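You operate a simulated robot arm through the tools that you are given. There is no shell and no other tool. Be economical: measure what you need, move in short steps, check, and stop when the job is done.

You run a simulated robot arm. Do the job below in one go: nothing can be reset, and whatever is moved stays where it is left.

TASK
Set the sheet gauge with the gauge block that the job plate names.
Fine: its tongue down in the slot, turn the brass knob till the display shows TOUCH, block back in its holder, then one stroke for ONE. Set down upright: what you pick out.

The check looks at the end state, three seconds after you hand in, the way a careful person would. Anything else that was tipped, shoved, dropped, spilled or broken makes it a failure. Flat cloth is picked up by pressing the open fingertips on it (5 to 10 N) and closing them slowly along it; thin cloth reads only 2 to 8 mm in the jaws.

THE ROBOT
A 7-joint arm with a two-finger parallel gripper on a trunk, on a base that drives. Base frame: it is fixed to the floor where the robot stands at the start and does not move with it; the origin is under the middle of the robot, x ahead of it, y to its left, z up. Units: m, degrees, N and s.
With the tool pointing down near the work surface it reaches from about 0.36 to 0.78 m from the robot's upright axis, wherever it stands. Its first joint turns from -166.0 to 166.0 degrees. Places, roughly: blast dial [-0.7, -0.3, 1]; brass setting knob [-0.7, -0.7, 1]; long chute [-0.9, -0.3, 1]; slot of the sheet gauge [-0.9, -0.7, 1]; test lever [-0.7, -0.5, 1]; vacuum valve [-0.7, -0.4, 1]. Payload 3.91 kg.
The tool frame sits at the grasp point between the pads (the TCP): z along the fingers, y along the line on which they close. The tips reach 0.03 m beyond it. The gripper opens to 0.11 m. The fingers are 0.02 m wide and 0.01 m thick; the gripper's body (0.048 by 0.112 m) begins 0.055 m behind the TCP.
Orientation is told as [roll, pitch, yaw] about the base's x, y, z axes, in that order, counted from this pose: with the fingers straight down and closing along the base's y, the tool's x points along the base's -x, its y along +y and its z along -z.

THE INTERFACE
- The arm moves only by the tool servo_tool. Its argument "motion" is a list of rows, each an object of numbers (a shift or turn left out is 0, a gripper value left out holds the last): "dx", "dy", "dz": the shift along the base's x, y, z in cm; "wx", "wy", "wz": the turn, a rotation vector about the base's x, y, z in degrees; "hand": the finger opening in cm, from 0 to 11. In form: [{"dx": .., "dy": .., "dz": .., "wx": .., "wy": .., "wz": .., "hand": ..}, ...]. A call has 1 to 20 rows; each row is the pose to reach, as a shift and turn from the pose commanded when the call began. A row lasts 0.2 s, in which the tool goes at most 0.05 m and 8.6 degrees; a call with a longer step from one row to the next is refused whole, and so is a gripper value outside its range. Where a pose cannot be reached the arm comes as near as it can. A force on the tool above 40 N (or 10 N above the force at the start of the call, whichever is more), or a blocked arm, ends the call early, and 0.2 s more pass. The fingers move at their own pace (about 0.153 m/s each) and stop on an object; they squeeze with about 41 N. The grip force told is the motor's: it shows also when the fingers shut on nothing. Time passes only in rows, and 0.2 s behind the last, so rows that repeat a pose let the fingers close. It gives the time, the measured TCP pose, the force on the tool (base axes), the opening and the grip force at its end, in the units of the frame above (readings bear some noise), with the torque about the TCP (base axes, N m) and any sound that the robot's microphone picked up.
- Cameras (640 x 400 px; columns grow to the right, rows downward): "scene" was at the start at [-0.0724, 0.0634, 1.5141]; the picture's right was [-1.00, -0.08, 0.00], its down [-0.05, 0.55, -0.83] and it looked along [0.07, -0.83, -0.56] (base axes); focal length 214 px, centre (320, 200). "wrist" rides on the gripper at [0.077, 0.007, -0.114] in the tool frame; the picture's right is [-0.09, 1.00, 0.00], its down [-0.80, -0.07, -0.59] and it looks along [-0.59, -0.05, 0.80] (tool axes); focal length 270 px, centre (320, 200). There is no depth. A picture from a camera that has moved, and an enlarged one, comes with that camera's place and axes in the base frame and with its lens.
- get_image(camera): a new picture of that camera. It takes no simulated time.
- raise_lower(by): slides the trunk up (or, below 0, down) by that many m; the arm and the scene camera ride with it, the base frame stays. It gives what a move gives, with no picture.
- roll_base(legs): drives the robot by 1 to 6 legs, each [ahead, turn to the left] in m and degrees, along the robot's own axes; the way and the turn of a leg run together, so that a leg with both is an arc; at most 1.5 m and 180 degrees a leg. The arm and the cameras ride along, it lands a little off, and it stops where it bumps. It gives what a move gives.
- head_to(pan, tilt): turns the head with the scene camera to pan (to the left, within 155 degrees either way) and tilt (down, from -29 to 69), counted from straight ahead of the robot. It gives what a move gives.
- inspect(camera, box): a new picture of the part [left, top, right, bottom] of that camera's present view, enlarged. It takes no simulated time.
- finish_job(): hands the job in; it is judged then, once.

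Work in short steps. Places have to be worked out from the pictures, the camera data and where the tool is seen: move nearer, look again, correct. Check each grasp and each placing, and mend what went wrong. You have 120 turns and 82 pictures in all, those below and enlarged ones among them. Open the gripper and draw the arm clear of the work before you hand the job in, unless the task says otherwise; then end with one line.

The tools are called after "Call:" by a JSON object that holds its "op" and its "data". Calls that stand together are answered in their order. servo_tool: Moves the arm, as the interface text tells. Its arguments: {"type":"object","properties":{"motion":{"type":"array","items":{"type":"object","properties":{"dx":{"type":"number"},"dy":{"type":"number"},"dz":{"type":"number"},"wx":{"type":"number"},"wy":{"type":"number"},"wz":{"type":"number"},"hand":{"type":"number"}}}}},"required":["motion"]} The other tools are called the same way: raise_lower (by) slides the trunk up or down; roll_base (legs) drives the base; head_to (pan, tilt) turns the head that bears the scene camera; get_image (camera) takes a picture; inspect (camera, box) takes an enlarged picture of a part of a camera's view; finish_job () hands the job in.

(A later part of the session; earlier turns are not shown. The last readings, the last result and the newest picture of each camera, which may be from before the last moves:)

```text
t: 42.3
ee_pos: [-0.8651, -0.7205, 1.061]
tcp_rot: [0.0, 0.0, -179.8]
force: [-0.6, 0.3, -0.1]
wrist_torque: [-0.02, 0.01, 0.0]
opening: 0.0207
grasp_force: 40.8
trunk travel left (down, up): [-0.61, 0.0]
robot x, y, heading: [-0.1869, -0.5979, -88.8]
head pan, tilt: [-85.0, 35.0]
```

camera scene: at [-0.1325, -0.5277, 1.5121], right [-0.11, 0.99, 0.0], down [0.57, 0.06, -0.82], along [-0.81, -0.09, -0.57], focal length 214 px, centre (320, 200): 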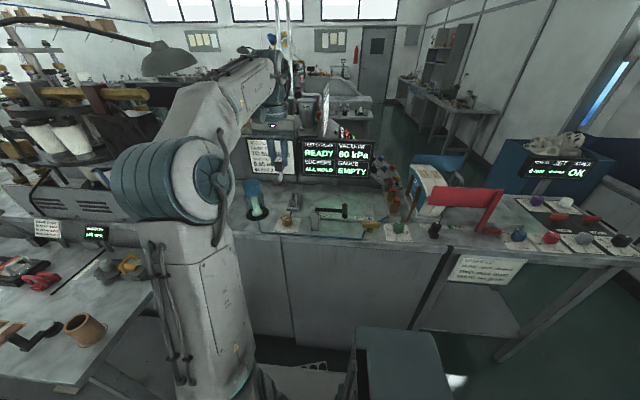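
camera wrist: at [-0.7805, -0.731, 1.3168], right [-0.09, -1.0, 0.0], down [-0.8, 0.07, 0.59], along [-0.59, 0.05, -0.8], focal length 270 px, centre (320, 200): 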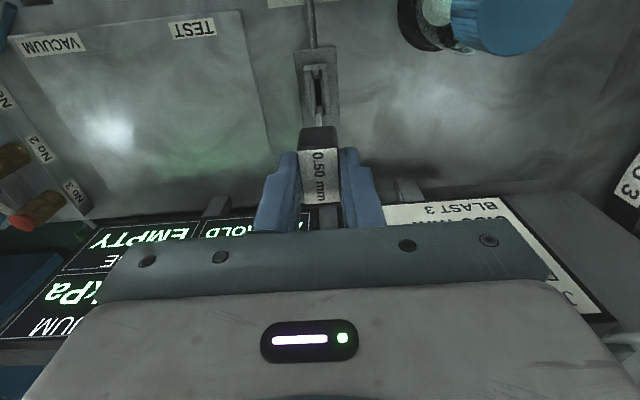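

Free again. Continue down in small steps.

Call:
{"op": "servo_tool", "data": {"motion": [{"dx": -0.05, "dz": -0.4}, {"dx": -0.05, "dz": -0.8}, {"dx": -0.05, "dz": -1.2}, {"dx": -0.05, "dz": -1.5}, {"dx": -0.05, "dz": -1.5}]}}

Call:
{"op": "inspect", "data": {"camera": "scene", "box": [260, 190, 330, 240]}}

```text
t: 43.5
ee_pos: [-0.8648, -0.7208, 1.0471]
tcp_rot: [0.0, 0.0, -180.1]
force: [-0.8, -0.2, -1.2]
wrist_torque: [0.01, -0.01, -0.02]
opening: 0.0208
grasp_force: 40.5
trunk travel left (down, up): [-0.61, 0.0]
robot x, y, heading: [-0.19, -0.5967, -88.6]
head pan, tilt: [-85.0, 35.0]
```

```text
8.00 times, centred on (295, 215) of scene
camera zoom: at [-0.1327, -0.5277, 1.6421], right [-0.11, 0.99, 0.0], down [0.57, 0.06, -0.82], along [-0.81, -0.09, -0.57], focal length 1716 px, centre (520, 80)
```

zoom: 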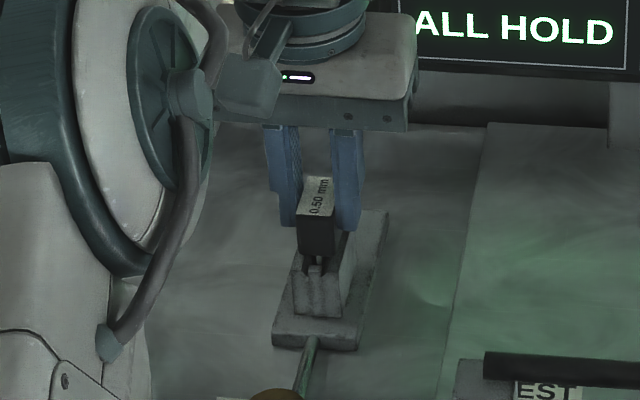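

Still free, head a few mm above the post. I lower on in 1 mm steps until it seats, and read the display.

Call:
{"op": "servo_tool", "data": {"motion": [{"dz": -0.2}, {"dz": -0.4}, {"dz": -0.6}, {"dz": -0.7}, {"dz": -0.8}, {"dz": -0.8}]}}

Call:
{"op": "get_image", "data": {"camera": "scene"}}

```text
t: 44.9
ee_pos: [-0.8651, -0.7202, 1.0436]
tcp_rot: [0.0, -0.6, -179.9]
force: [-5.7, -1.3, 37.0]
wrist_torque: [-0.14, 0.26, -0.02]
opening: 0.0208
grasp_force: 40.9
trunk travel left (down, up): [-0.61, 0.0]
robot x, y, heading: [-0.1875, -0.5962, -88.7]
head pan, tilt: [-85.0, 35.0]
```

```text
40 pictures are left
camera scene: at [-0.1289, -0.5271, 1.6423], right [-0.11, 0.99, 0.0], down [0.57, 0.06, -0.82], along [-0.82, -0.09, -0.57], focal length 214 px, centre (320, 200)
```

scene: 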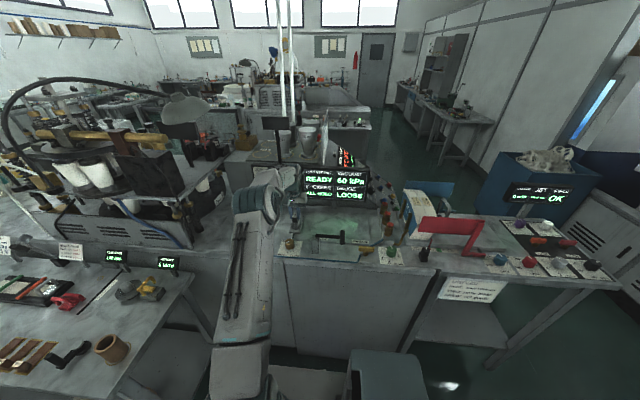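

Display GAUGE now reads LOOSE: the block is seated. I relax the down force, open the fingers and rise straight up.

Call:
{"op": "servo_tool", "data": {"motion": [{"dz": 0.3}, {"dz": 0.4}, {"dz": 0.4, "hand": 2.5}, {"dz": 0.4, "hand": 3.5}, {"dz": 0.4, "hand": 4.5}, {"dz": 0.4, "hand": 4.5}, {"dz": 2, "hand": 4.5}, {"dz": 5}, {"dz": 8.5}, {"dz": 12}, {"dz": 12}]}}

Call:
{"op": "get_image", "data": {"camera": "wrist"}}

Call:
{"op": "inspect", "data": {"camera": "scene", "box": [260, 165, 370, 255]}}

```text
t: 47.3
ee_pos: [-0.8655, -0.7201, 1.1583]
tcp_rot: [0.0, 0.0, -180.0]
force: [-1.2, -0.1, 0.3]
wrist_torque: [0.02, 0.03, 0.02]
opening: 0.0451
grasp_force: 0.0
trunk travel left (down, up): [-0.61, 0.0]
robot x, y, heading: [-0.1883, -0.5984, -89.0]
head pan, tilt: [-85.0, 35.0]
```

```text
39 pictures are left
camera wrist: at [-0.7878, -0.7278, 1.2734], right [-0.09, -1.0, 0.0], down [-0.8, 0.07, 0.59], along [-0.59, 0.05, -0.8], focal length 270 px, centre (320, 200)
```

wrist: 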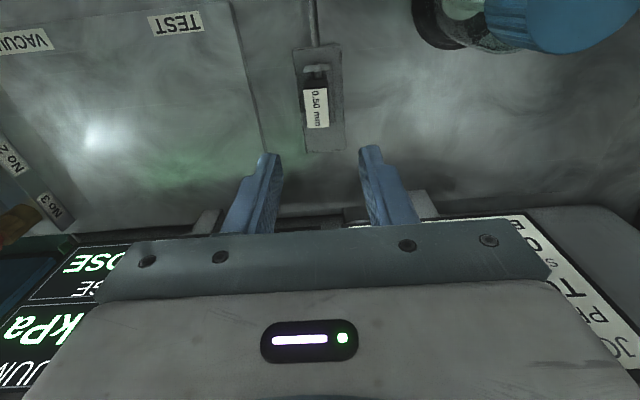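

```text
4.44 times, centred on (315, 210) of scene
camera zoom: at [-0.1328, -0.5277, 1.6421], right [-0.11, 0.99, 0.0], down [0.57, 0.06, -0.82], along [-0.81, -0.09, -0.57], focal length 953 px, centre (342, 156)
```

zoom: 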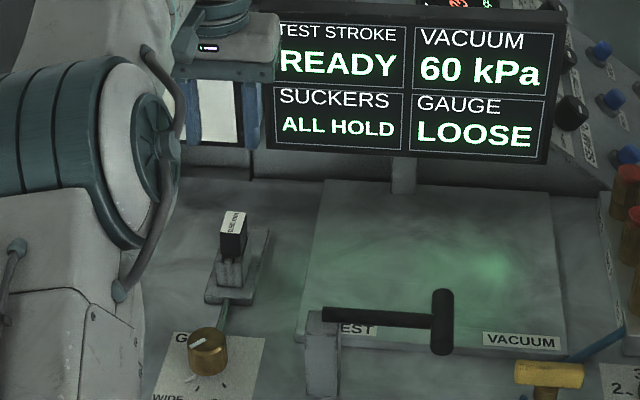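

Gauge LOOSE, block stands upright in the slot. The brass knob triangulates to (-0.735, -0.7205), top ≈ 1.0, Ø≈35 mm. I move above it and look at its scale.

Call:
{"op": "servo_tool", "data": {"motion": [{"dx": 3, "hand": 5}, {"dx": 6}, {"dx": 9}, {"dx": 13}, {"dx": 13, "dz": -2}, {"dx": 13, "dz": -2}]}}

Call:
{"op": "inspect", "data": {"camera": "wrist", "box": [240, 20, 400, 150]}}

```text
t: 48.7
ee_pos: [-0.7358, -0.7215, 1.1396]
tcp_rot: [0.0, -0.1, -179.9]
force: [0.6, -0.2, -0.7]
wrist_torque: [0.01, -0.05, 0.0]
opening: 0.0502
grasp_force: 0.2
trunk travel left (down, up): [-0.61, 0.0]
robot x, y, heading: [-0.1872, -0.6003, -88.7]
head pan, tilt: [-85.0, 35.0]
```

```text
3.08 times, centred on (320, 85) of wrist
camera zoom: at [-0.6569, -0.7283, 1.2542], right [-0.09, -1.0, 0.0], down [-0.8, 0.07, 0.6], along [-0.59, 0.05, -0.8], focal length 832 px, centre (320, 554)
```

zoom: 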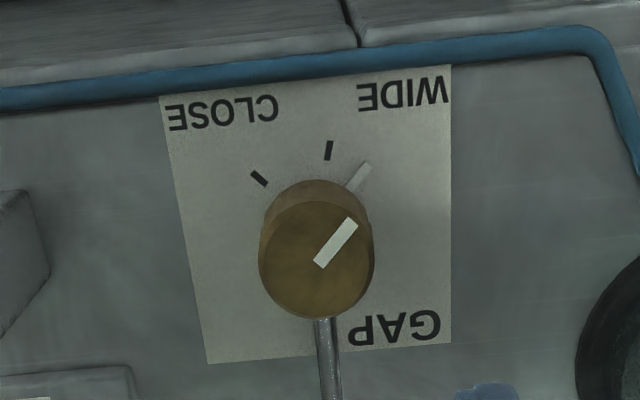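

Pointer stands at WIDE; CLOSE is counterclockwise from above (+wz), with the knob centre under the TCP. I descend around it, and grip.

Call:
{"op": "servo_tool", "data": {"motion": [{"dx": 0.1, "dz": -4, "hand": 6}, {"dx": 0.1, "dz": -8}, {"dx": 0.1, "dz": -11}, {"dx": 0.1, "dz": -12.5}, {"dx": 0.1, "dz": -13.5}, {"dx": 0.1, "dz": -13.5}, {"dx": 0.1, "dz": -13.5, "hand": 4.5}, {"dx": 0.1, "dz": -13.5, "hand": 3.5}, {"dx": 0.1, "dz": -13.5, "hand": 2.5}, {"dx": 0.1, "dz": -13.5, "hand": 2.5}]}}

Call:
{"op": "inspect", "data": {"camera": "scene", "box": [250, 165, 370, 265]}}

```text
t: 50.9
ee_pos: [-0.7343, -0.7204, 1.0042]
tcp_rot: [0.0, 0.1, -180.0]
force: [0.6, 3.0, -2.4]
wrist_torque: [0.06, 0.34, -0.02]
opening: 0.0353
grasp_force: 44.8
trunk travel left (down, up): [-0.61, 0.0]
robot x, y, heading: [-0.1907, -0.5971, -88.9]
head pan, tilt: [-85.0, 35.0]
```

```text
4.00 times, centred on (310, 215) of scene
camera zoom: at [-0.1326, -0.5273, 1.6421], right [-0.11, 0.99, 0.0], down [0.57, 0.06, -0.82], along [-0.81, -0.09, -0.57], focal length 858 px, centre (360, 140)
```

zoom: 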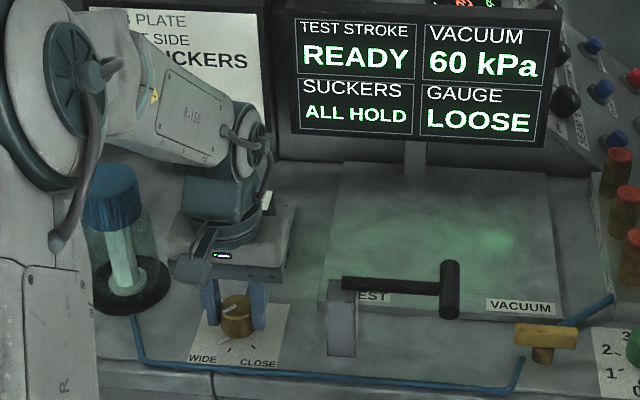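

Knob gripped (35 mm). Turn +15° and read the display.

Call:
{"op": "servo_tool", "data": {"motion": [{"wz": 3}, {"wz": 6}, {"wz": 9}, {"wz": 12}, {"wz": 15}, {"wz": 15}]}}

Call:
{"op": "inspect", "data": {"camera": "scene", "box": [250, 165, 370, 265]}}

```text
t: 52.3
ee_pos: [-0.7352, -0.72, 1.0038]
tcp_rot: [0.0, 0.0, -164.9]
force: [0.6, 5.9, 2.7]
wrist_torque: [0.59, -0.97, -0.03]
opening: 0.0351
grasp_force: 44.7
trunk travel left (down, up): [-0.61, 0.0]
robot x, y, heading: [-0.1884, -0.5999, -88.8]
head pan, tilt: [-85.0, 35.0]
```

```text
4.00 times, centred on (310, 215) of scene
camera zoom: at [-0.1324, -0.5267, 1.6421], right [-0.11, 0.99, 0.0], down [0.57, 0.06, -0.82], along [-0.81, -0.09, -0.57], focal length 858 px, centre (360, 140)
```

zoom: 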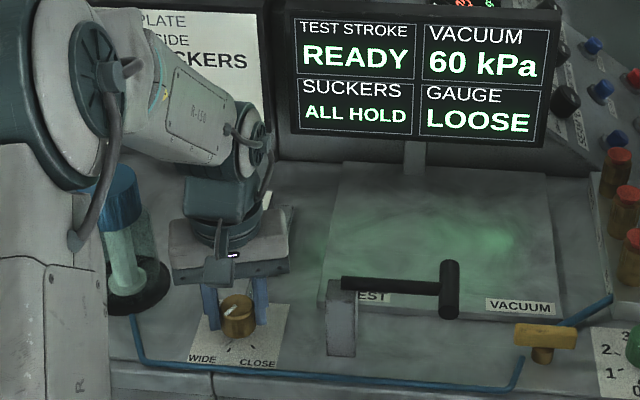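

Knob follows, still LOOSE. Another 10°.

Call:
{"op": "servo_tool", "data": {"motion": [{"wz": 3}, {"wz": 6}, {"wz": 10}, {"wz": 10}]}}

Call:
{"op": "inspect", "data": {"camera": "scene", "box": [250, 165, 370, 265]}}

```text
t: 53.3
ee_pos: [-0.734, -0.7169, 1.0028]
tcp_rot: [0.0, -0.1, -155.0]
force: [-0.5, 9.7, 3.1]
wrist_torque: [0.57, -0.63, -0.04]
opening: 0.0354
grasp_force: 44.5
trunk travel left (down, up): [-0.61, 0.0]
robot x, y, heading: [-0.1908, -0.5973, -88.9]
head pan, tilt: [-85.0, 35.0]
```

```text
4.00 times, centred on (310, 215) of scene
camera zoom: at [-0.1324, -0.5262, 1.6421], right [-0.11, 0.99, 0.0], down [0.57, 0.06, -0.82], along [-0.81, -0.09, -0.57], focal length 858 px, centre (360, 140)
```

zoom: 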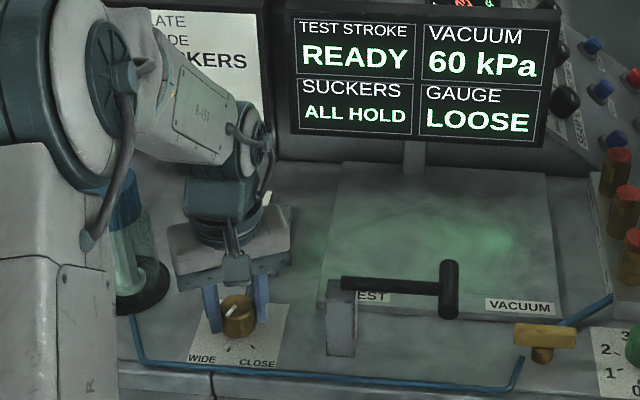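

Still LOOSE; a side force of ~10 N built up, so I give 2 mm in +y and turn 8° more.

Call:
{"op": "servo_tool", "data": {"motion": [{"dy": 0.2, "wz": 2}, {"dy": 0.2, "wz": 5}, {"dy": 0.2, "wz": 8}, {"dy": 0.2, "wz": 8}]}}

Call:
{"op": "inspect", "data": {"camera": "scene", "box": [250, 165, 370, 265]}}

```text
t: 54.3
ee_pos: [-0.7341, -0.7168, 1.0042]
tcp_rot: [0.1, -0.1, -146.9]
force: [-1.8, 6.3, 2.6]
wrist_torque: [-0.26, 0.52, -0.32]
opening: 0.035
grasp_force: 45.3
trunk travel left (down, up): [-0.61, 0.0]
robot x, y, heading: [-0.1915, -0.5998, -88.8]
head pan, tilt: [-85.0, 35.0]
```

```text
4.00 times, centred on (310, 215) of scene
camera zoom: at [-0.1324, -0.5266, 1.6421], right [-0.11, 0.99, 0.0], down [0.57, 0.06, -0.82], along [-0.81, -0.09, -0.57], focal length 858 px, centre (360, 140)
```

zoom: 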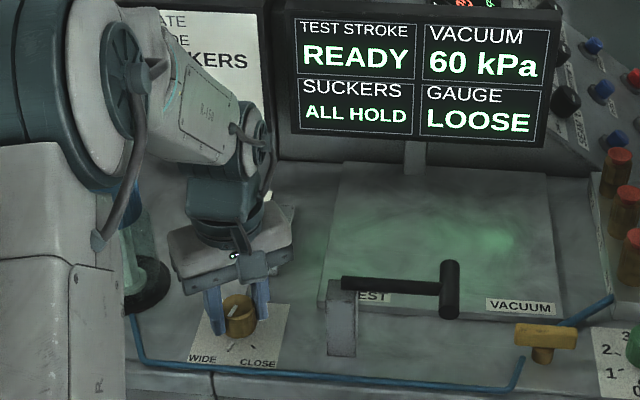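

33° turned, still LOOSE. Another 6°.

Call:
{"op": "servo_tool", "data": {"motion": [{"wz": 2}, {"wz": 4}, {"wz": 6}, {"wz": 6}]}}

Call:
{"op": "inspect", "data": {"camera": "scene", "box": [250, 165, 370, 265]}}

```text
t: 55.3
ee_pos: [-0.7342, -0.7177, 1.0047]
tcp_rot: [0.1, 0.0, -141.0]
force: [-1.2, 7.6, 1.8]
wrist_torque: [0.04, 0.22, -0.98]
opening: 0.0354
grasp_force: 45.3
trunk travel left (down, up): [-0.61, 0.0]
robot x, y, heading: [-0.19, -0.5948, -88.8]
head pan, tilt: [-85.0, 35.0]
```

```text
4.00 times, centred on (310, 215) of scene
camera zoom: at [-0.1326, -0.5265, 1.642], right [-0.11, 0.99, 0.0], down [0.57, 0.06, -0.82], along [-0.81, -0.09, -0.57], focal length 858 px, centre (360, 140)
```

zoom: 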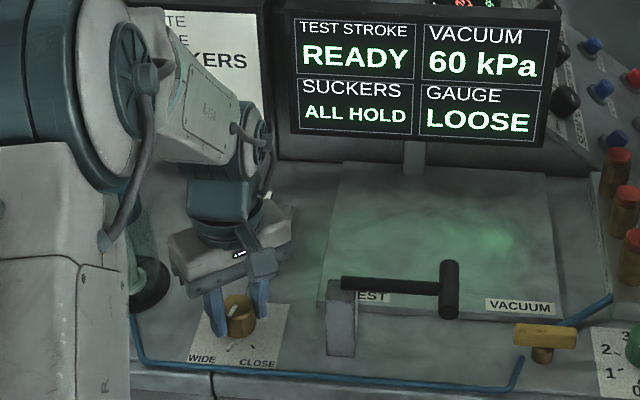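

Torque about z has risen to ~1 N m and the pointer hardly moved this time. I look with the wrist camera.

Call:
{"op": "get_image", "data": {"camera": "wrist"}}

Call:
{"op": "inspect", "data": {"camera": "scene", "box": [290, 230, 330, 260]}}

```text
31 pictures are left
camera wrist: at [-0.6695, -0.6743, 1.1188], right [0.56, -0.83, 0.0], down [-0.67, -0.45, 0.59], along [-0.49, -0.33, -0.8], focal length 270 px, centre (320, 200)
```

wrist: 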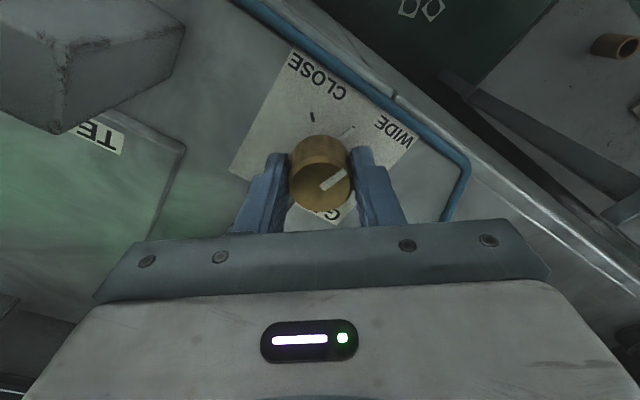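

```text
13.33 times, centred on (310, 245) of scene
camera zoom: at [-0.1326, -0.5265, 1.642], right [-0.11, 0.99, 0.0], down [0.57, 0.06, -0.82], along [-0.81, -0.09, -0.57], focal length 2860 px, centre (453, -400)
```

zoom: 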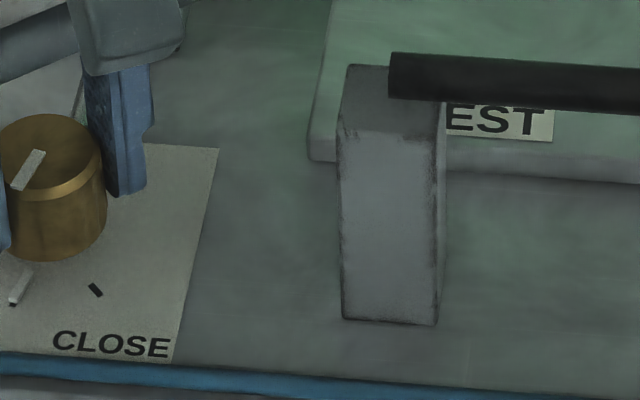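

The pointer sits near the middle tick, and the gripper has slipped some 15° past it. I open, turn the wrist back, and look at the knob and display before regripping lower.

Call:
{"op": "servo_tool", "data": {"motion": [{"hand": 5}, {"hand": 6}, {"hand": 6, "wz": -8}, {"wz": -16, "dy": -0.2}, {"wz": -24, "dy": -0.2}, {"wz": -32, "dy": -0.2}, {"wz": -39, "dy": -0.2}, {"wz": -39, "dy": -0.2}]}}

Call:
{"op": "inspect", "data": {"camera": "wrist", "box": [240, 90, 400, 220]}}

```text
t: 57.1
ee_pos: [-0.7334, -0.7198, 1.003]
tcp_rot: [-0.1, 0.1, 179.9]
force: [0.0, 0.8, -0.4]
wrist_torque: [-0.02, -0.03, -0.03]
opening: 0.0599
grasp_force: 0.1
trunk travel left (down, up): [-0.61, 0.0]
robot x, y, heading: [-0.1914, -0.5934, -88.7]
head pan, tilt: [-85.0, 35.0]
```

```text
3.08 times, centred on (320, 155) of wrist
camera zoom: at [-0.6566, -0.7272, 1.1187], right [-0.09, -1.0, 0.0], down [-0.8, 0.07, 0.59], along [-0.59, 0.05, -0.8], focal length 832 px, centre (320, 338)
```

zoom: 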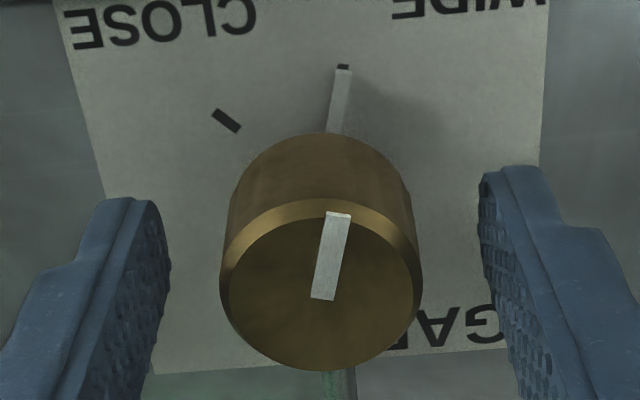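

It did follow: the pointer stands right at the middle tick, no real slip. I regrip and turn on in small steps.

Call:
{"op": "servo_tool", "data": {"motion": [{"hand": 4.5, "dz": -0.3}, {"hand": 3.5, "dz": -0.3}, {"hand": 2.5, "dz": -0.3}, {"hand": 2.5, "dz": -0.3}, {"wz": 2, "dz": -0.3}, {"wz": 4, "dz": -0.3}, {"wz": 4, "dz": -0.3}]}}

Call:
{"op": "inspect", "data": {"camera": "scene", "box": [300, 165, 400, 245]}}

```text
t: 58.7
ee_pos: [-0.734, -0.72, 1.0009]
tcp_rot: [-0.1, 0.0, -176.0]
force: [2.1, 3.4, -0.1]
wrist_torque: [-0.39, -0.02, -0.54]
opening: 0.036
grasp_force: 45.4
trunk travel left (down, up): [-0.61, 0.0]
robot x, y, heading: [-0.1874, -0.5978, -88.7]
head pan, tilt: [-85.0, 35.0]
```

```text
5.00 times, centred on (350, 205) of scene
camera zoom: at [-0.1323, -0.5272, 1.6421], right [-0.11, 0.99, 0.0], down [0.57, 0.06, -0.82], along [-0.81, -0.09, -0.57], focal length 1072 px, centre (170, 175)
```

zoom: 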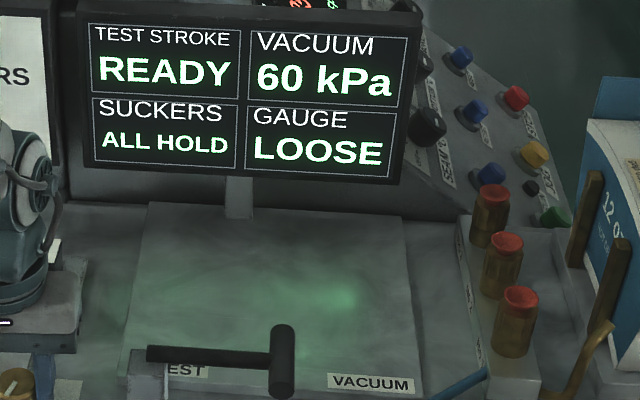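

Still LOOSE. +5° more.

Call:
{"op": "servo_tool", "data": {"motion": [{"wz": 2}, {"wz": 5}, {"wz": 5}]}}

Call:
{"op": "inspect", "data": {"camera": "scene", "box": [290, 165, 370, 265]}}

```text
t: 59.5
ee_pos: [-0.735, -0.7195, 1.0019]
tcp_rot: [0.0, 0.1, -171.0]
force: [0.0, 5.0, -2.0]
wrist_torque: [0.14, -0.05, -0.33]
opening: 0.0356
grasp_force: 45.2
trunk travel left (down, up): [-0.61, 0.0]
robot x, y, heading: [-0.186, -0.5978, -88.9]
head pan, tilt: [-85.0, 35.0]
```

```text
4.00 times, centred on (330, 215) of scene
camera zoom: at [-0.1326, -0.5269, 1.6421], right [-0.11, 0.99, 0.0], down [0.57, 0.06, -0.82], along [-0.81, -0.09, -0.57], focal length 858 px, centre (280, 140)
```

zoom: 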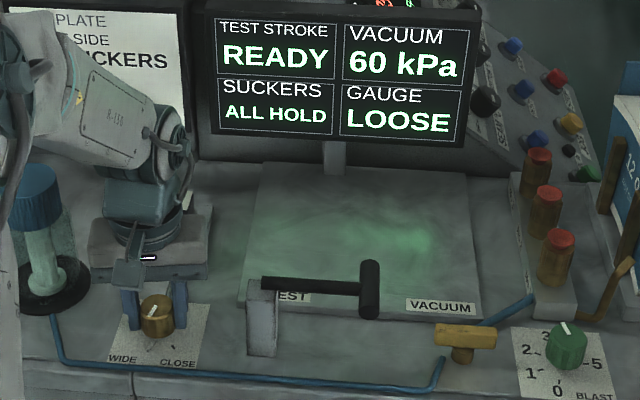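

Still LOOSE; +6° more.

Call:
{"op": "servo_tool", "data": {"motion": [{"wz": 2}, {"wz": 4}, {"wz": 6}, {"wz": 6}]}}

Call:
{"op": "inspect", "data": {"camera": "scene", "box": [290, 165, 370, 265]}}

```text
t: 60.5
ee_pos: [-0.733, -0.7181, 1.0006]
tcp_rot: [-0.1, 0.0, -165.0]
force: [2.7, 6.6, -2.1]
wrist_torque: [0.19, -0.01, -0.99]
opening: 0.0353
grasp_force: 45.1
trunk travel left (down, up): [-0.61, 0.0]
robot x, y, heading: [-0.1875, -0.5955, -89.0]
head pan, tilt: [-85.0, 35.0]
```

```text
4.00 times, centred on (330, 215) of scene
camera zoom: at [-0.1326, -0.5267, 1.6421], right [-0.11, 0.99, 0.0], down [0.57, 0.06, -0.82], along [-0.81, -0.09, -0.57], focal length 858 px, centre (280, 140)
```

zoom: 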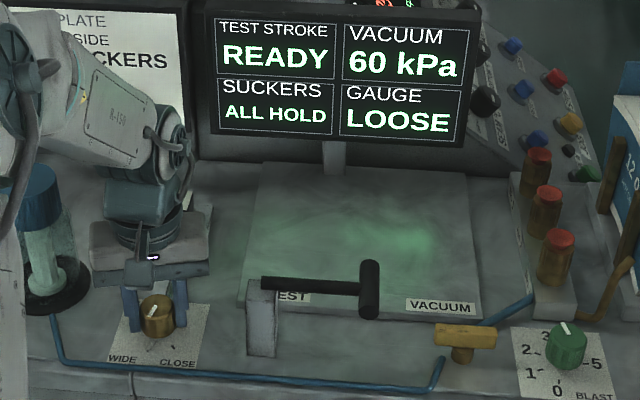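

Torque swings suggest slipping. I zoom in on the pointer.

Call:
{"op": "inspect", "data": {"camera": "scene", "box": [280, 225, 320, 255]}}

```text
13.33 times, centred on (300, 240) of scene
camera zoom: at [-0.1326, -0.5267, 1.6421], right [-0.11, 0.99, 0.0], down [0.57, 0.06, -0.82], along [-0.81, -0.09, -0.57], focal length 2860 px, centre (587, -333)
```

zoom: 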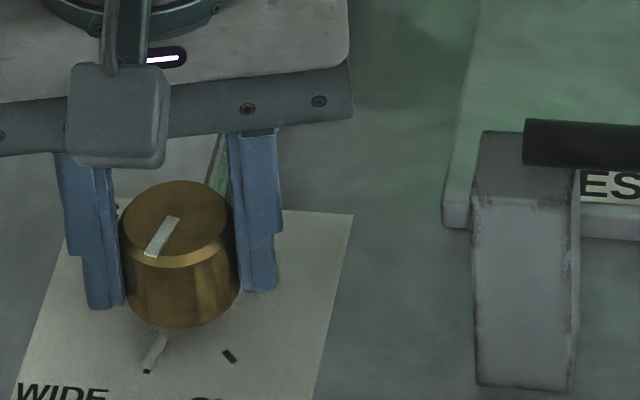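

The pointer has stayed on the middle tick while the fingers slipped: something stops it. I release, lift, and inspect the block in the slot from above.

Call:
{"op": "servo_tool", "data": {"motion": [{"hand": 4.5}, {"hand": 6}, {"hand": 6, "dz": 3, "wz": -5}, {"dz": 7, "wz": -10}, {"dz": 10, "wz": -15}, {"dz": 10, "dx": -4, "wz": -15}, {"dz": 10, "dx": -8, "wz": -15}, {"dz": 10, "dx": -11, "wz": -15}, {"dz": 10, "dx": -11, "wz": -15}]}}

Call:
{"op": "inspect", "data": {"camera": "wrist", "box": [270, 40, 370, 150]}}

Call:
{"op": "inspect", "data": {"camera": "scene", "box": [275, 200, 315, 240]}}

```text
t: 62.5
ee_pos: [-0.8442, -0.7206, 1.1012]
tcp_rot: [0.0, 0.0, -180.1]
force: [-0.5, 0.2, -0.3]
wrist_torque: [0.0, -0.02, 0.0]
opening: 0.0598
grasp_force: 0.0
trunk travel left (down, up): [-0.61, 0.0]
robot x, y, heading: [-0.1961, -0.5967, -88.8]
head pan, tilt: [-85.0, 35.0]
```

```text
3.64 times, centred on (320, 95) of wrist
camera zoom: at [-0.7667, -0.728, 1.2166], right [-0.09, -1.0, 0.0], down [-0.8, 0.07, 0.59], along [-0.59, 0.05, -0.8], focal length 983 px, centre (320, 582)
```

zoom: 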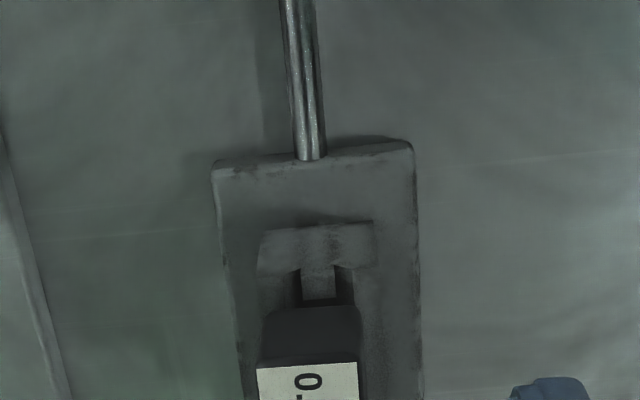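

```text
10.00 times, centred on (295, 220) of scene
camera zoom: at [-0.1323, -0.5277, 1.6421], right [-0.11, 0.99, 0.0], down [0.57, 0.06, -0.82], along [-0.81, -0.09, -0.57], focal length 2145 px, centre (570, 0)
```

zoom: 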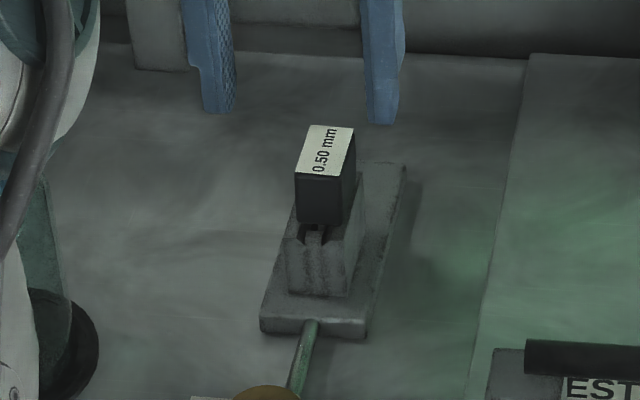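

The block sits fully down on the post. I check the display now that nothing loads the knob.

Call:
{"op": "inspect", "data": {"camera": "scene", "box": [280, 165, 370, 265]}}

```text
4.00 times, centred on (325, 215) of scene
camera zoom: at [-0.1323, -0.5277, 1.6421], right [-0.11, 0.99, 0.0], down [0.57, 0.06, -0.82], along [-0.81, -0.09, -0.57], focal length 858 px, centre (300, 140)
```

zoom: 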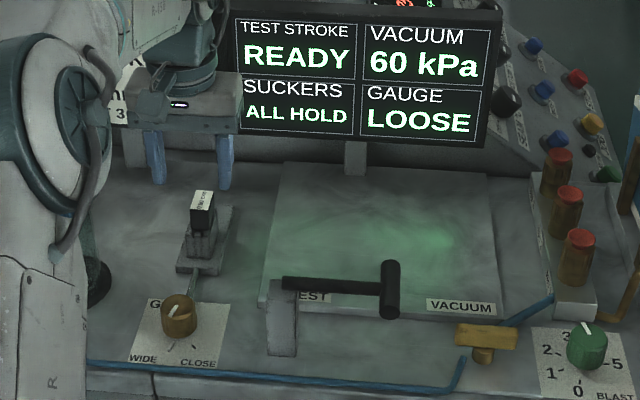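

Still LOOSE with the pointer on the middle tick. I regrip lower with the wrist turned back 30°, then turn on and watch torque.

Call:
{"op": "servo_tool", "data": {"motion": [{"dx": 4}, {"dx": 8, "wz": -6}, {"dx": 11, "wz": -12}, {"dx": 11, "wz": -18, "dz": -3}, {"dx": 11, "wz": -24, "dz": -6}, {"dx": 11, "wz": -30, "dz": -8.5}, {"dx": 11, "wz": -30, "dz": -10}, {"dx": 11, "wz": -30, "dz": -10.6}, {"dx": 11, "wz": -30, "dz": -10.6, "hand": 4.5}, {"dx": 11, "wz": -30, "dz": -10.6, "hand": 3.5}, {"dx": 11, "wz": -30, "dz": -10.6, "hand": 2}, {"dx": 11, "wz": -30, "dz": -10.6, "hand": 1}, {"dx": 11, "wz": -30, "dz": -10.6, "hand": 1}]}}

Call:
{"op": "servo_tool", "data": {"motion": [{"wz": 2}, {"wz": 4}, {"wz": 6}, {"wz": 6}]}}

Call:
{"op": "servo_tool", "data": {"motion": [{"wz": 3}, {"wz": 6}, {"wz": 9}, {"wz": 9}]}}

Call:
{"op": "inspect", "data": {"camera": "scene", "box": [280, 165, 370, 265]}}

```text
t: 65.3
ee_pos: [-0.7348, -0.7212, 0.9954]
tcp_rot: [-0.2, 0.0, 150.1]
force: [-2.2, -3.0, -1.9]
wrist_torque: [-0.11, 0.61, -0.02]
opening: 0.0355
grasp_force: 44.5
trunk travel left (down, up): [-0.61, 0.0]
robot x, y, heading: [-0.1908, -0.5945, -88.9]
head pan, tilt: [-85.0, 35.0]
```

```text
t: 66.3
ee_pos: [-0.7356, -0.7203, 0.9937]
tcp_rot: [0.0, -0.1, 156.1]
force: [-5.0, -4.1, 3.0]
wrist_torque: [0.12, -0.48, -0.68]
opening: 0.0356
grasp_force: 44.6
trunk travel left (down, up): [-0.61, 0.0]
robot x, y, heading: [-0.1908, -0.5963, -88.9]
head pan, tilt: [-85.0, 35.0]
```

```text
t: 67.3
ee_pos: [-0.7355, -0.7208, 0.9947]
tcp_rot: [0.0, 0.0, 165.1]
force: [-2.9, -5.3, 1.8]
wrist_torque: [-0.1, -0.06, -0.29]
opening: 0.0355
grasp_force: 44.8
trunk travel left (down, up): [-0.61, 0.0]
robot x, y, heading: [-0.1893, -0.5951, -88.8]
head pan, tilt: [-85.0, 35.0]
```

```text
4.00 times, centred on (325, 215) of scene
camera zoom: at [-0.1329, -0.5284, 1.6422], right [-0.11, 0.99, 0.0], down [0.57, 0.06, -0.82], along [-0.81, -0.09, -0.57], focal length 858 px, centre (300, 140)
```

zoom: 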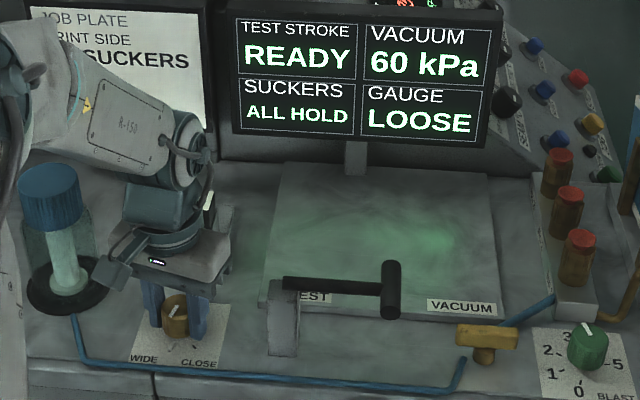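

The knob is dead against a stop at the middle tick with about 1 N m. I turn it back 15° (to see whether it runs free that way) before reseating the block, which may sit a few mm high.

Call:
{"op": "servo_tool", "data": {"motion": [{"wz": -3}, {"wz": -6}, {"wz": -9}, {"wz": -12}, {"wz": -15}, {"wz": -15}]}}

Call:
{"op": "inspect", "data": {"camera": "scene", "box": [280, 225, 320, 255]}}

```text
t: 68.7
ee_pos: [-0.7348, -0.7211, 0.9948]
tcp_rot: [0.0, 0.0, 150.2]
force: [-5.9, -7.6, 3.4]
wrist_torque: [-0.56, -0.61, 0.0]
opening: 0.0357
grasp_force: 45.2
trunk travel left (down, up): [-0.61, 0.0]
robot x, y, heading: [-0.1908, -0.5929, -88.8]
head pan, tilt: [-85.0, 35.0]
```

```text
13.33 times, centred on (300, 240) of scene
camera zoom: at [-0.1334, -0.5288, 1.6422], right [-0.11, 0.99, 0.0], down [0.57, 0.06, -0.82], along [-0.81, -0.09, -0.57], focal length 2860 px, centre (587, -333)
```

zoom: 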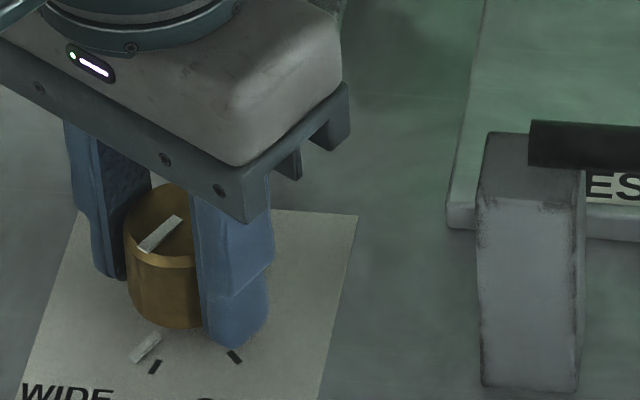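

Free that way, so the stop at the tick is real. I let go, move back over the block and regrip it.

Call:
{"op": "servo_tool", "data": {"motion": [{"hand": 4.5}, {"hand": 6}, {"dz": 4, "wz": 5}, {"dz": 8, "wz": 10}, {"dz": 12, "wz": 15}, {"dz": 13, "wz": 20, "dx": -3.5}, {"dz": 13, "wz": 25, "dx": -7}, {"dz": 13, "wz": 30, "dx": -10}, {"dz": 13, "wz": 30, "dx": -13}, {"dz": 13, "wz": 30, "dx": -13}, {"dz": 10, "wz": 30, "dx": -13}, {"dz": 7, "wz": 30, "dx": -13, "hand": 5}, {"dz": 5.2, "wz": 30, "dx": -13}, {"dz": 5.2, "wz": 30, "dx": -13}, {"dz": 5.2, "wz": 30, "dx": -13, "hand": 3.5}, {"dz": 5.2, "wz": 30, "dx": -13, "hand": 2.5}, {"dz": 5.2, "wz": 30, "dx": -13, "hand": 1}, {"dz": 5.2, "wz": 30, "dx": -13, "hand": 1}]}}

```text
t: 72.5
ee_pos: [-0.8647, -0.7205, 1.0458]
tcp_rot: [0.0, 0.0, -179.9]
force: [0.3, -1.2, 0.1]
wrist_torque: [0.0, -0.03, -0.02]
opening: 0.0209
grasp_force: 41.7
trunk travel left (down, up): [-0.61, 0.0]
robot x, y, heading: [-0.1906, -0.5987, -88.7]
head pan, tilt: [-85.0, 35.0]
```

Block regripped. I raise it slightly (3 mm) and feel for the play along x: first -4 mm.

Call:
{"op": "servo_tool", "data": {"motion": [{"dz": 0.3}, {"dz": 0.3, "dx": -0.1}, {"dz": 0.3, "dx": -0.2}, {"dz": 0.3, "dx": -0.3}, {"dz": 0.3, "dx": -0.4}, {"dz": 0.3, "dx": -0.4}]}}

Call:
{"op": "servo_tool", "data": {"motion": [{"dx": 0.2}, {"dx": 0.4}, {"dx": 0.4}]}}

Call:
{"op": "servo_tool", "data": {"motion": [{"dx": 0.1}, {"dx": 0.2}, {"dx": 0.2}]}}

```text
t: 73.9
ee_pos: [-0.8664, -0.7199, 1.0501]
tcp_rot: [0.0, 0.1, -180.0]
force: [11.3, -0.6, -2.0]
wrist_torque: [0.02, -0.66, -0.02]
opening: 0.0209
grasp_force: 40.5
trunk travel left (down, up): [-0.61, 0.0]
robot x, y, heading: [-0.1908, -0.5953, -89.0]
head pan, tilt: [-85.0, 35.0]
```

```text
t: 74.7
ee_pos: [-0.8649, -0.7208, 1.0505]
tcp_rot: [0.0, 0.0, -180.0]
force: [-0.2, -0.5, 0.1]
wrist_torque: [0.01, 0.01, 0.02]
opening: 0.021
grasp_force: 41.1
trunk travel left (down, up): [-0.61, 0.0]
robot x, y, heading: [-0.1942, -0.5958, -88.7]
head pan, tilt: [-85.0, 35.0]
```

```text
t: 75.5
ee_pos: [-0.8628, -0.7195, 1.0505]
tcp_rot: [0.0, -0.1, -179.9]
force: [-5.9, -0.1, 0.2]
wrist_torque: [-0.02, 0.36, -0.02]
opening: 0.0208
grasp_force: 41.0
trunk travel left (down, up): [-0.61, 0.0]
robot x, y, heading: [-0.1899, -0.5959, -88.9]
head pan, tilt: [-85.0, 35.0]
```

The play is 3 mm with its middle at x ≈ -0.865, so it was centred. Now y play, then press down.

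Call:
{"op": "servo_tool", "data": {"motion": [{"dx": -0.2}, {"dx": -0.2, "dy": 0.1}, {"dx": -0.2, "dy": 0.25}, {"dx": -0.2, "dy": 0.25}]}}

Call:
{"op": "servo_tool", "data": {"motion": [{"dy": -0.2}, {"dy": -0.4}, {"dy": -0.5}, {"dy": -0.5}]}}

Call:
{"op": "servo_tool", "data": {"motion": [{"dy": 0.15}, {"dy": 0.25}, {"dy": 0.25, "dz": -0.3}, {"dy": 0.25, "dz": -0.6}, {"dy": 0.25, "dz": -0.8}, {"dy": 0.25, "dz": -0.8}]}}

```text
t: 76.5
ee_pos: [-0.8643, -0.7178, 1.0508]
tcp_rot: [0.0, 0.0, -180.0]
force: [1.5, -2.6, -1.9]
wrist_torque: [-0.16, 0.01, 0.05]
opening: 0.0209
grasp_force: 41.0
trunk travel left (down, up): [-0.61, 0.0]
robot x, y, heading: [-0.1915, -0.6002, -88.9]
head pan, tilt: [-85.0, 35.0]
```

```text
t: 77.5
ee_pos: [-0.8642, -0.722, 1.0503]
tcp_rot: [0.0, 0.0, -180.0]
force: [-0.2, -0.3, 0.3]
wrist_torque: [0.04, 0.04, 0.02]
opening: 0.0207
grasp_force: 40.8
trunk travel left (down, up): [-0.61, 0.0]
robot x, y, heading: [-0.1872, -0.5967, -89.0]
head pan, tilt: [-85.0, 35.0]
```

```text
t: 78.9
ee_pos: [-0.8634, -0.7209, 1.046]
tcp_rot: [0.0, -0.5, -179.9]
force: [-4.2, -0.8, 27.5]
wrist_torque: [-0.08, 0.16, 0.03]
opening: 0.0211
grasp_force: 41.4
trunk travel left (down, up): [-0.61, 0.0]
robot x, y, heading: [-0.1893, -0.5972, -88.7]
head pan, tilt: [-85.0, 35.0]
```

Seated firmly again. New insight: the two black ticks are the ends of the scale — WIDE stop at the -15° tick, CLOSE at the +45° tick the long way round — so closing is clockwise. I release the block and go to the knob with the wrist turned +40°.

Call:
{"op": "servo_tool", "data": {"motion": [{"dz": 0.35}, {"dz": 0.35}, {"dz": 0.35, "hand": 2.5}, {"dz": 0.35, "hand": 3.5}, {"dz": 0.35, "hand": 5}, {"dz": 2, "hand": 5}, {"dz": 5}, {"dz": 8}, {"dz": 8, "dx": 3, "wz": 8}, {"dz": 8, "dx": 6, "wz": 16, "hand": 6}, {"dz": 8, "dx": 9, "wz": 24}, {"dz": 8, "dx": 12, "wz": 32}, {"dz": 8, "dx": 13, "wz": 40}, {"dz": 5, "dx": 13, "wz": 40}, {"dz": 2, "dx": 13, "wz": 40}, {"dz": -1, "dx": 13, "wz": 40}, {"dz": -3.2, "dx": 13, "wz": 40}, {"dz": -4.2, "dx": 13, "wz": 40}, {"dz": -4.2, "dx": 13, "wz": 40}]}}

Call:
{"op": "inspect", "data": {"camera": "wrist", "box": [240, 90, 400, 220]}}

```text
t: 82.9
ee_pos: [-0.7361, -0.7198, 0.9995]
tcp_rot: [0.0, 0.1, -140.0]
force: [0.6, 0.2, -0.2]
wrist_torque: [-0.01, 0.0, 0.01]
opening: 0.06
grasp_force: 0.1
trunk travel left (down, up): [-0.61, 0.0]
robot x, y, heading: [-0.189, -0.6001, -88.6]
head pan, tilt: [-85.0, 35.0]
```

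```text
3.08 times, centred on (320, 155) of wrist
camera zoom: at [-0.6707, -0.6762, 1.1145], right [0.57, -0.82, 0.0], down [-0.66, -0.46, 0.59], along [-0.49, -0.34, -0.8], focal length 832 px, centre (320, 338)
```

zoom: 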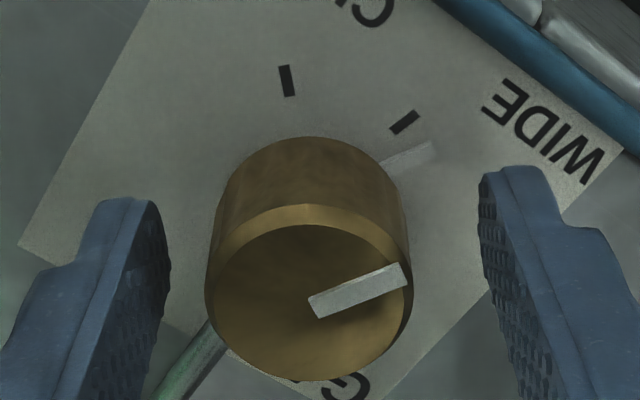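

Confirmed: only two end ticks, pointer just clockwise of WIDE. Grip and turn clockwise 40°, then 40° more, watching torque.

Call:
{"op": "servo_tool", "data": {"motion": [{"hand": 4.5}, {"hand": 3.5}, {"hand": 1}, {"hand": 1}, {"wz": -5}, {"wz": -10}, {"wz": -15}, {"wz": -20}, {"wz": -25}, {"wz": -30}, {"wz": -35}, {"wz": -40}, {"wz": -40}]}}

Call:
{"op": "inspect", "data": {"camera": "scene", "box": [280, 165, 370, 265]}}

```text
t: 85.7
ee_pos: [-0.7347, -0.7205, 0.9984]
tcp_rot: [0.0, 0.0, 180.0]
force: [-9.5, 6.6, 5.8]
wrist_torque: [0.24, -0.17, 0.04]
opening: 0.0353
grasp_force: 45.2
trunk travel left (down, up): [-0.61, 0.0]
robot x, y, heading: [-0.1951, -0.5946, -88.9]
head pan, tilt: [-85.0, 35.0]
```

```text
4.00 times, centred on (325, 215) of scene
camera zoom: at [-0.1339, -0.5266, 1.6422], right [-0.11, 0.99, 0.0], down [0.57, 0.06, -0.82], along [-0.81, -0.09, -0.57], focal length 858 px, centre (300, 140)
```

zoom: 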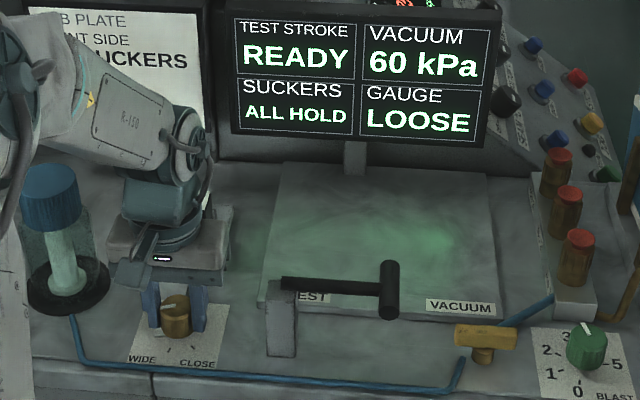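

Turning freely, LOOSE with the pointer at ≈ -70°. 40° more clockwise; then look.

Call:
{"op": "servo_tool", "data": {"motion": [{"wz": -5}, {"wz": -10}, {"wz": -15}, {"wz": -20}, {"wz": -25}, {"wz": -30}, {"wz": -35}, {"wz": -40}, {"wz": -40}]}}

Call:
{"op": "inspect", "data": {"camera": "scene", "box": [280, 165, 370, 265]}}

```text
t: 87.7
ee_pos: [-0.7368, -0.7217, 0.9992]
tcp_rot: [0.1, 0.0, 140.0]
force: [-14.3, -3.9, 9.1]
wrist_torque: [-0.01, 0.46, 0.0]
opening: 0.0353
grasp_force: 44.9
trunk travel left (down, up): [-0.61, 0.0]
robot x, y, heading: [-0.1899, -0.5962, -88.8]
head pan, tilt: [-85.0, 35.0]
```

```text
4.00 times, centred on (325, 215) of scene
camera zoom: at [-0.1343, -0.5281, 1.6423], right [-0.11, 0.99, 0.0], down [0.57, 0.06, -0.82], along [-0.81, -0.09, -0.57], focal length 858 px, centre (300, 140)
```

zoom: 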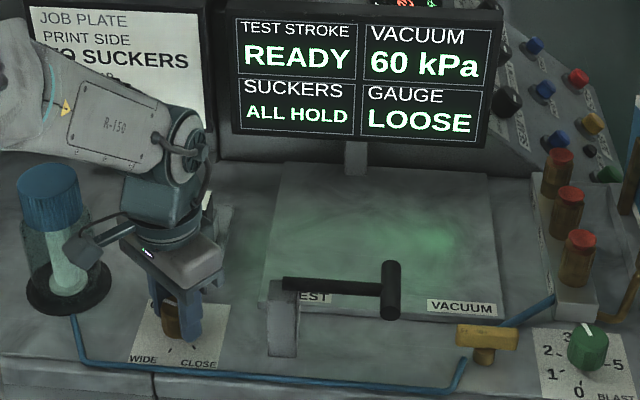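

LOOSE at ≈ -110°. I regrip with the wrist turned back +80° and go 40° more.

Call:
{"op": "servo_tool", "data": {"motion": [{"hand": 4.5}, {"hand": 6}, {"wz": 8}, {"wz": 16}, {"wz": 24}, {"wz": 32}, {"wz": 40}, {"wz": 48}, {"wz": 56}, {"wz": 64}, {"wz": 72}, {"wz": 80}, {"wz": 80}, {"wz": 80, "hand": 4.5}, {"wz": 80, "hand": 3.5}, {"wz": 80, "hand": 1}, {"wz": 80, "hand": 1}]}}

Call:
{"op": "servo_tool", "data": {"motion": [{"wz": -5}, {"wz": -10}, {"wz": -15}, {"wz": -20}, {"wz": -25}, {"wz": -30}, {"wz": -35}, {"wz": -40}, {"wz": -40}]}}

Call:
{"op": "inspect", "data": {"camera": "scene", "box": [280, 165, 370, 265]}}

```text
t: 91.3
ee_pos: [-0.7366, -0.7191, 0.9997]
tcp_rot: [0.0, 0.0, -140.0]
force: [-10.5, 8.5, 1.9]
wrist_torque: [-0.25, -0.2, 0.0]
opening: 0.0359
grasp_force: 45.0
trunk travel left (down, up): [-0.61, 0.0]
robot x, y, heading: [-0.1895, -0.5938, -88.7]
head pan, tilt: [-85.0, 35.0]
```

```text
t: 93.3
ee_pos: [-0.7356, -0.7194, 0.9994]
tcp_rot: [0.1, -0.1, 180.1]
force: [-14.3, 5.7, 11.6]
wrist_torque: [0.49, -0.16, -0.01]
opening: 0.036
grasp_force: 44.7
trunk travel left (down, up): [-0.61, 0.0]
robot x, y, heading: [-0.1884, -0.5957, -89.0]
head pan, tilt: [-85.0, 35.0]
```

```text
4.00 times, centred on (325, 215) of scene
camera zoom: at [-0.1343, -0.5268, 1.6422], right [-0.11, 0.99, 0.0], down [0.57, 0.06, -0.82], along [-0.81, -0.09, -0.57], focal length 858 px, centre (300, 140)
```

zoom: 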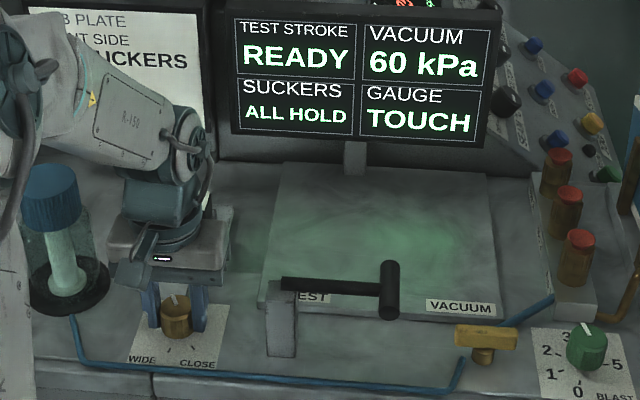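

TOUCH shows. I open the fingers straight, rise and move over the block, then check the display stayed.

Call:
{"op": "servo_tool", "data": {"motion": [{"hand": 4.5}, {"hand": 6}, {"hand": 6}, {"dz": 4}, {"dz": 8}, {"dz": 12.5}, {"dz": 12.5, "dx": -4}, {"dz": 12.5, "dx": -8}, {"dz": 12.5, "dx": -12}, {"dz": 12.5, "dx": -12.95}, {"dz": 12.5, "dx": -12.95}]}}

Call:
{"op": "inspect", "data": {"camera": "scene", "box": [280, 165, 370, 265]}}

Call:
{"op": "inspect", "data": {"camera": "wrist", "box": [260, 60, 380, 180]}}

```text
t: 95.7
ee_pos: [-0.8641, -0.7189, 1.1251]
tcp_rot: [0.0, 0.1, -180.1]
force: [-0.2, 0.3, 0.8]
wrist_torque: [0.0, 0.01, -0.01]
opening: 0.0599
grasp_force: 0.1
trunk travel left (down, up): [-0.61, 0.0]
robot x, y, heading: [-0.1922, -0.5972, -88.8]
head pan, tilt: [-85.0, 35.0]
```

```text
4.00 times, centred on (325, 215) of scene
camera zoom: at [-0.1331, -0.5277, 1.6421], right [-0.11, 0.99, 0.0], down [0.57, 0.06, -0.82], along [-0.81, -0.09, -0.57], focal length 858 px, centre (300, 140)
```

zoom: 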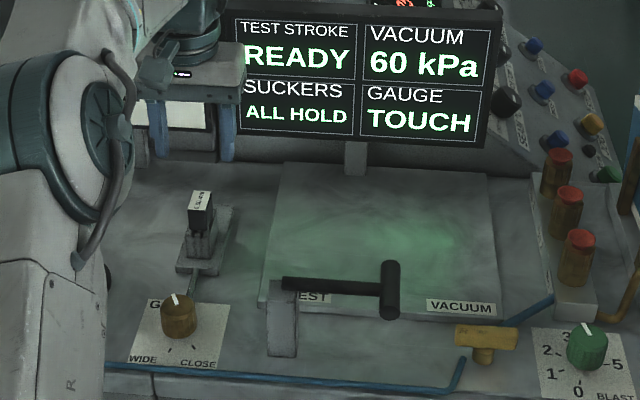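

```text
3.33 times, centred on (320, 120) of wrist
camera zoom: at [-0.7858, -0.7271, 1.2404], right [-0.09, -1.0, 0.0], down [-0.8, 0.07, 0.59], along [-0.59, 0.05, -0.8], focal length 901 px, centre (320, 467)
```

zoom: 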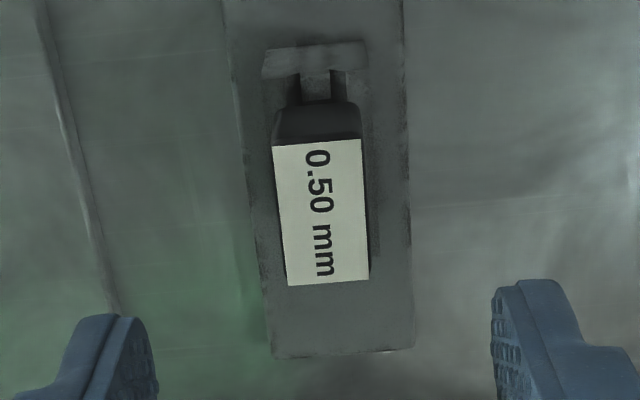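

TOUCH holds after release. I grip the block again at its original grip height and lift it straight out.

Call:
{"op": "servo_tool", "data": {"motion": [{"dy": -0.1, "dz": -3, "hand": 5}, {"dy": -0.1, "dz": -6}, {"dy": -0.1, "dz": -8.15}, {"dy": -0.1, "dz": -8.15}, {"dy": -0.1, "dz": -8.15, "hand": 3.5}, {"dy": -0.1, "dz": -8.15, "hand": 2.5}, {"dy": -0.1, "dz": -8.15, "hand": 1}, {"dy": -0.1, "dz": -8.15, "hand": 1}]}}

Call:
{"op": "servo_tool", "data": {"motion": [{"dz": 1}, {"dz": 2}, {"dz": 3}, {"dz": 4.5}, {"dz": 7}, {"dz": 10}, {"dz": 14}, {"dz": 17}, {"dz": 17}]}}

```text
t: 97.5
ee_pos: [-0.8629, -0.7208, 1.0423]
tcp_rot: [0.0, 0.1, -180.0]
force: [-0.4, -0.2, -0.1]
wrist_torque: [0.0, -0.05, -0.01]
opening: 0.0208
grasp_force: 41.1
trunk travel left (down, up): [-0.61, 0.0]
robot x, y, heading: [-0.1908, -0.5974, -89.0]
head pan, tilt: [-85.0, 35.0]
```

```text
t: 99.5
ee_pos: [-0.8621, -0.7206, 1.2139]
tcp_rot: [0.1, 0.0, -180.0]
force: [-0.5, 0.4, -0.4]
wrist_torque: [0.0, 0.0, 0.03]
opening: 0.0208
grasp_force: 40.5
trunk travel left (down, up): [-0.61, 0.0]
robot x, y, heading: [-0.1924, -0.5963, -88.7]
head pan, tilt: [-85.0, 35.0]
```

Block is out, held at 20.8 mm. I swing the arm back the way it came, high, to point ahead of the robot.

Call:
{"op": "servo_tool", "data": {"motion": [{"dx": 4, "dy": 0.4, "dz": 1.5}, {"dx": 8, "dy": 0.8, "dz": 3}, {"dx": 12, "dy": 1.2, "dz": 4.5}, {"dx": 16, "dy": 1.6, "dz": 6}, {"dx": 19.3, "dy": 2, "dz": 6}, {"dx": 20.34, "dy": -2.03, "dz": 6, "wz": 6.5}, {"dx": 21.72, "dy": -5.95, "dz": 6, "wz": 13}, {"dx": 23.43, "dy": -9.74, "dz": 6, "wz": 19.5}, {"dx": 25.45, "dy": -13.37, "dz": 6, "wz": 26}, {"dx": 27.76, "dy": -16.82, "dz": 6, "wz": 32.5}, {"dx": 30.37, "dy": -20.06, "dz": 6, "wz": 39}, {"dx": 33.23, "dy": -23.06, "dz": 6, "wz": 45.5}, {"dx": 36.35, "dy": -25.82, "dz": 6, "wz": 52}, {"dx": 39.68, "dy": -28.3, "dz": 6, "wz": 58.5}, {"dx": 43.21, "dy": -30.48, "dz": 6, "wz": 65}, {"dx": 46.92, "dy": -32.36, "dz": 6, "wz": 71.5}, {"dx": 50.77, "dy": -33.92, "dz": 6, "wz": 78}, {"dx": 54.74, "dy": -35.15, "dz": 6, "wz": 84.5}, {"dx": 58.8, "dy": -36.04, "dz": 6, "wz": 91}, {"dx": 58.8, "dy": -36.04, "dz": 6, "wz": 91}]}}

Call:
{"op": "roll_base", "data": {"legs": [[-0.6, 0], [0, 89], [0.2, 0]]}}

```text
t: 103.7
ee_pos: [-0.2756, -1.0815, 1.2723]
tcp_rot: [0.0, -0.1, -88.8]
force: [-0.6, -0.3, -1.1]
wrist_torque: [0.05, -0.02, 0.02]
opening: 0.021
grasp_force: 40.8
trunk travel left (down, up): [-0.61, 0.0]
robot x, y, heading: [-0.1925, -0.5994, -89.0]
head pan, tilt: [-85.0, 35.0]
```

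```text
t: 112.0
ee_pos: [0.484, -0.0889, 1.2733]
tcp_rot: [0.0, 0.0, 0.4]
force: [1.2, 0.6, -0.6]
wrist_torque: [-0.05, 0.02, 0.03]
opening: 0.021
grasp_force: 41.1
trunk travel left (down, up): [-0.61, 0.0]
robot x, y, heading: [0.0009, -0.0003, 0.8]
head pan, tilt: [-85.0, 35.0]
```

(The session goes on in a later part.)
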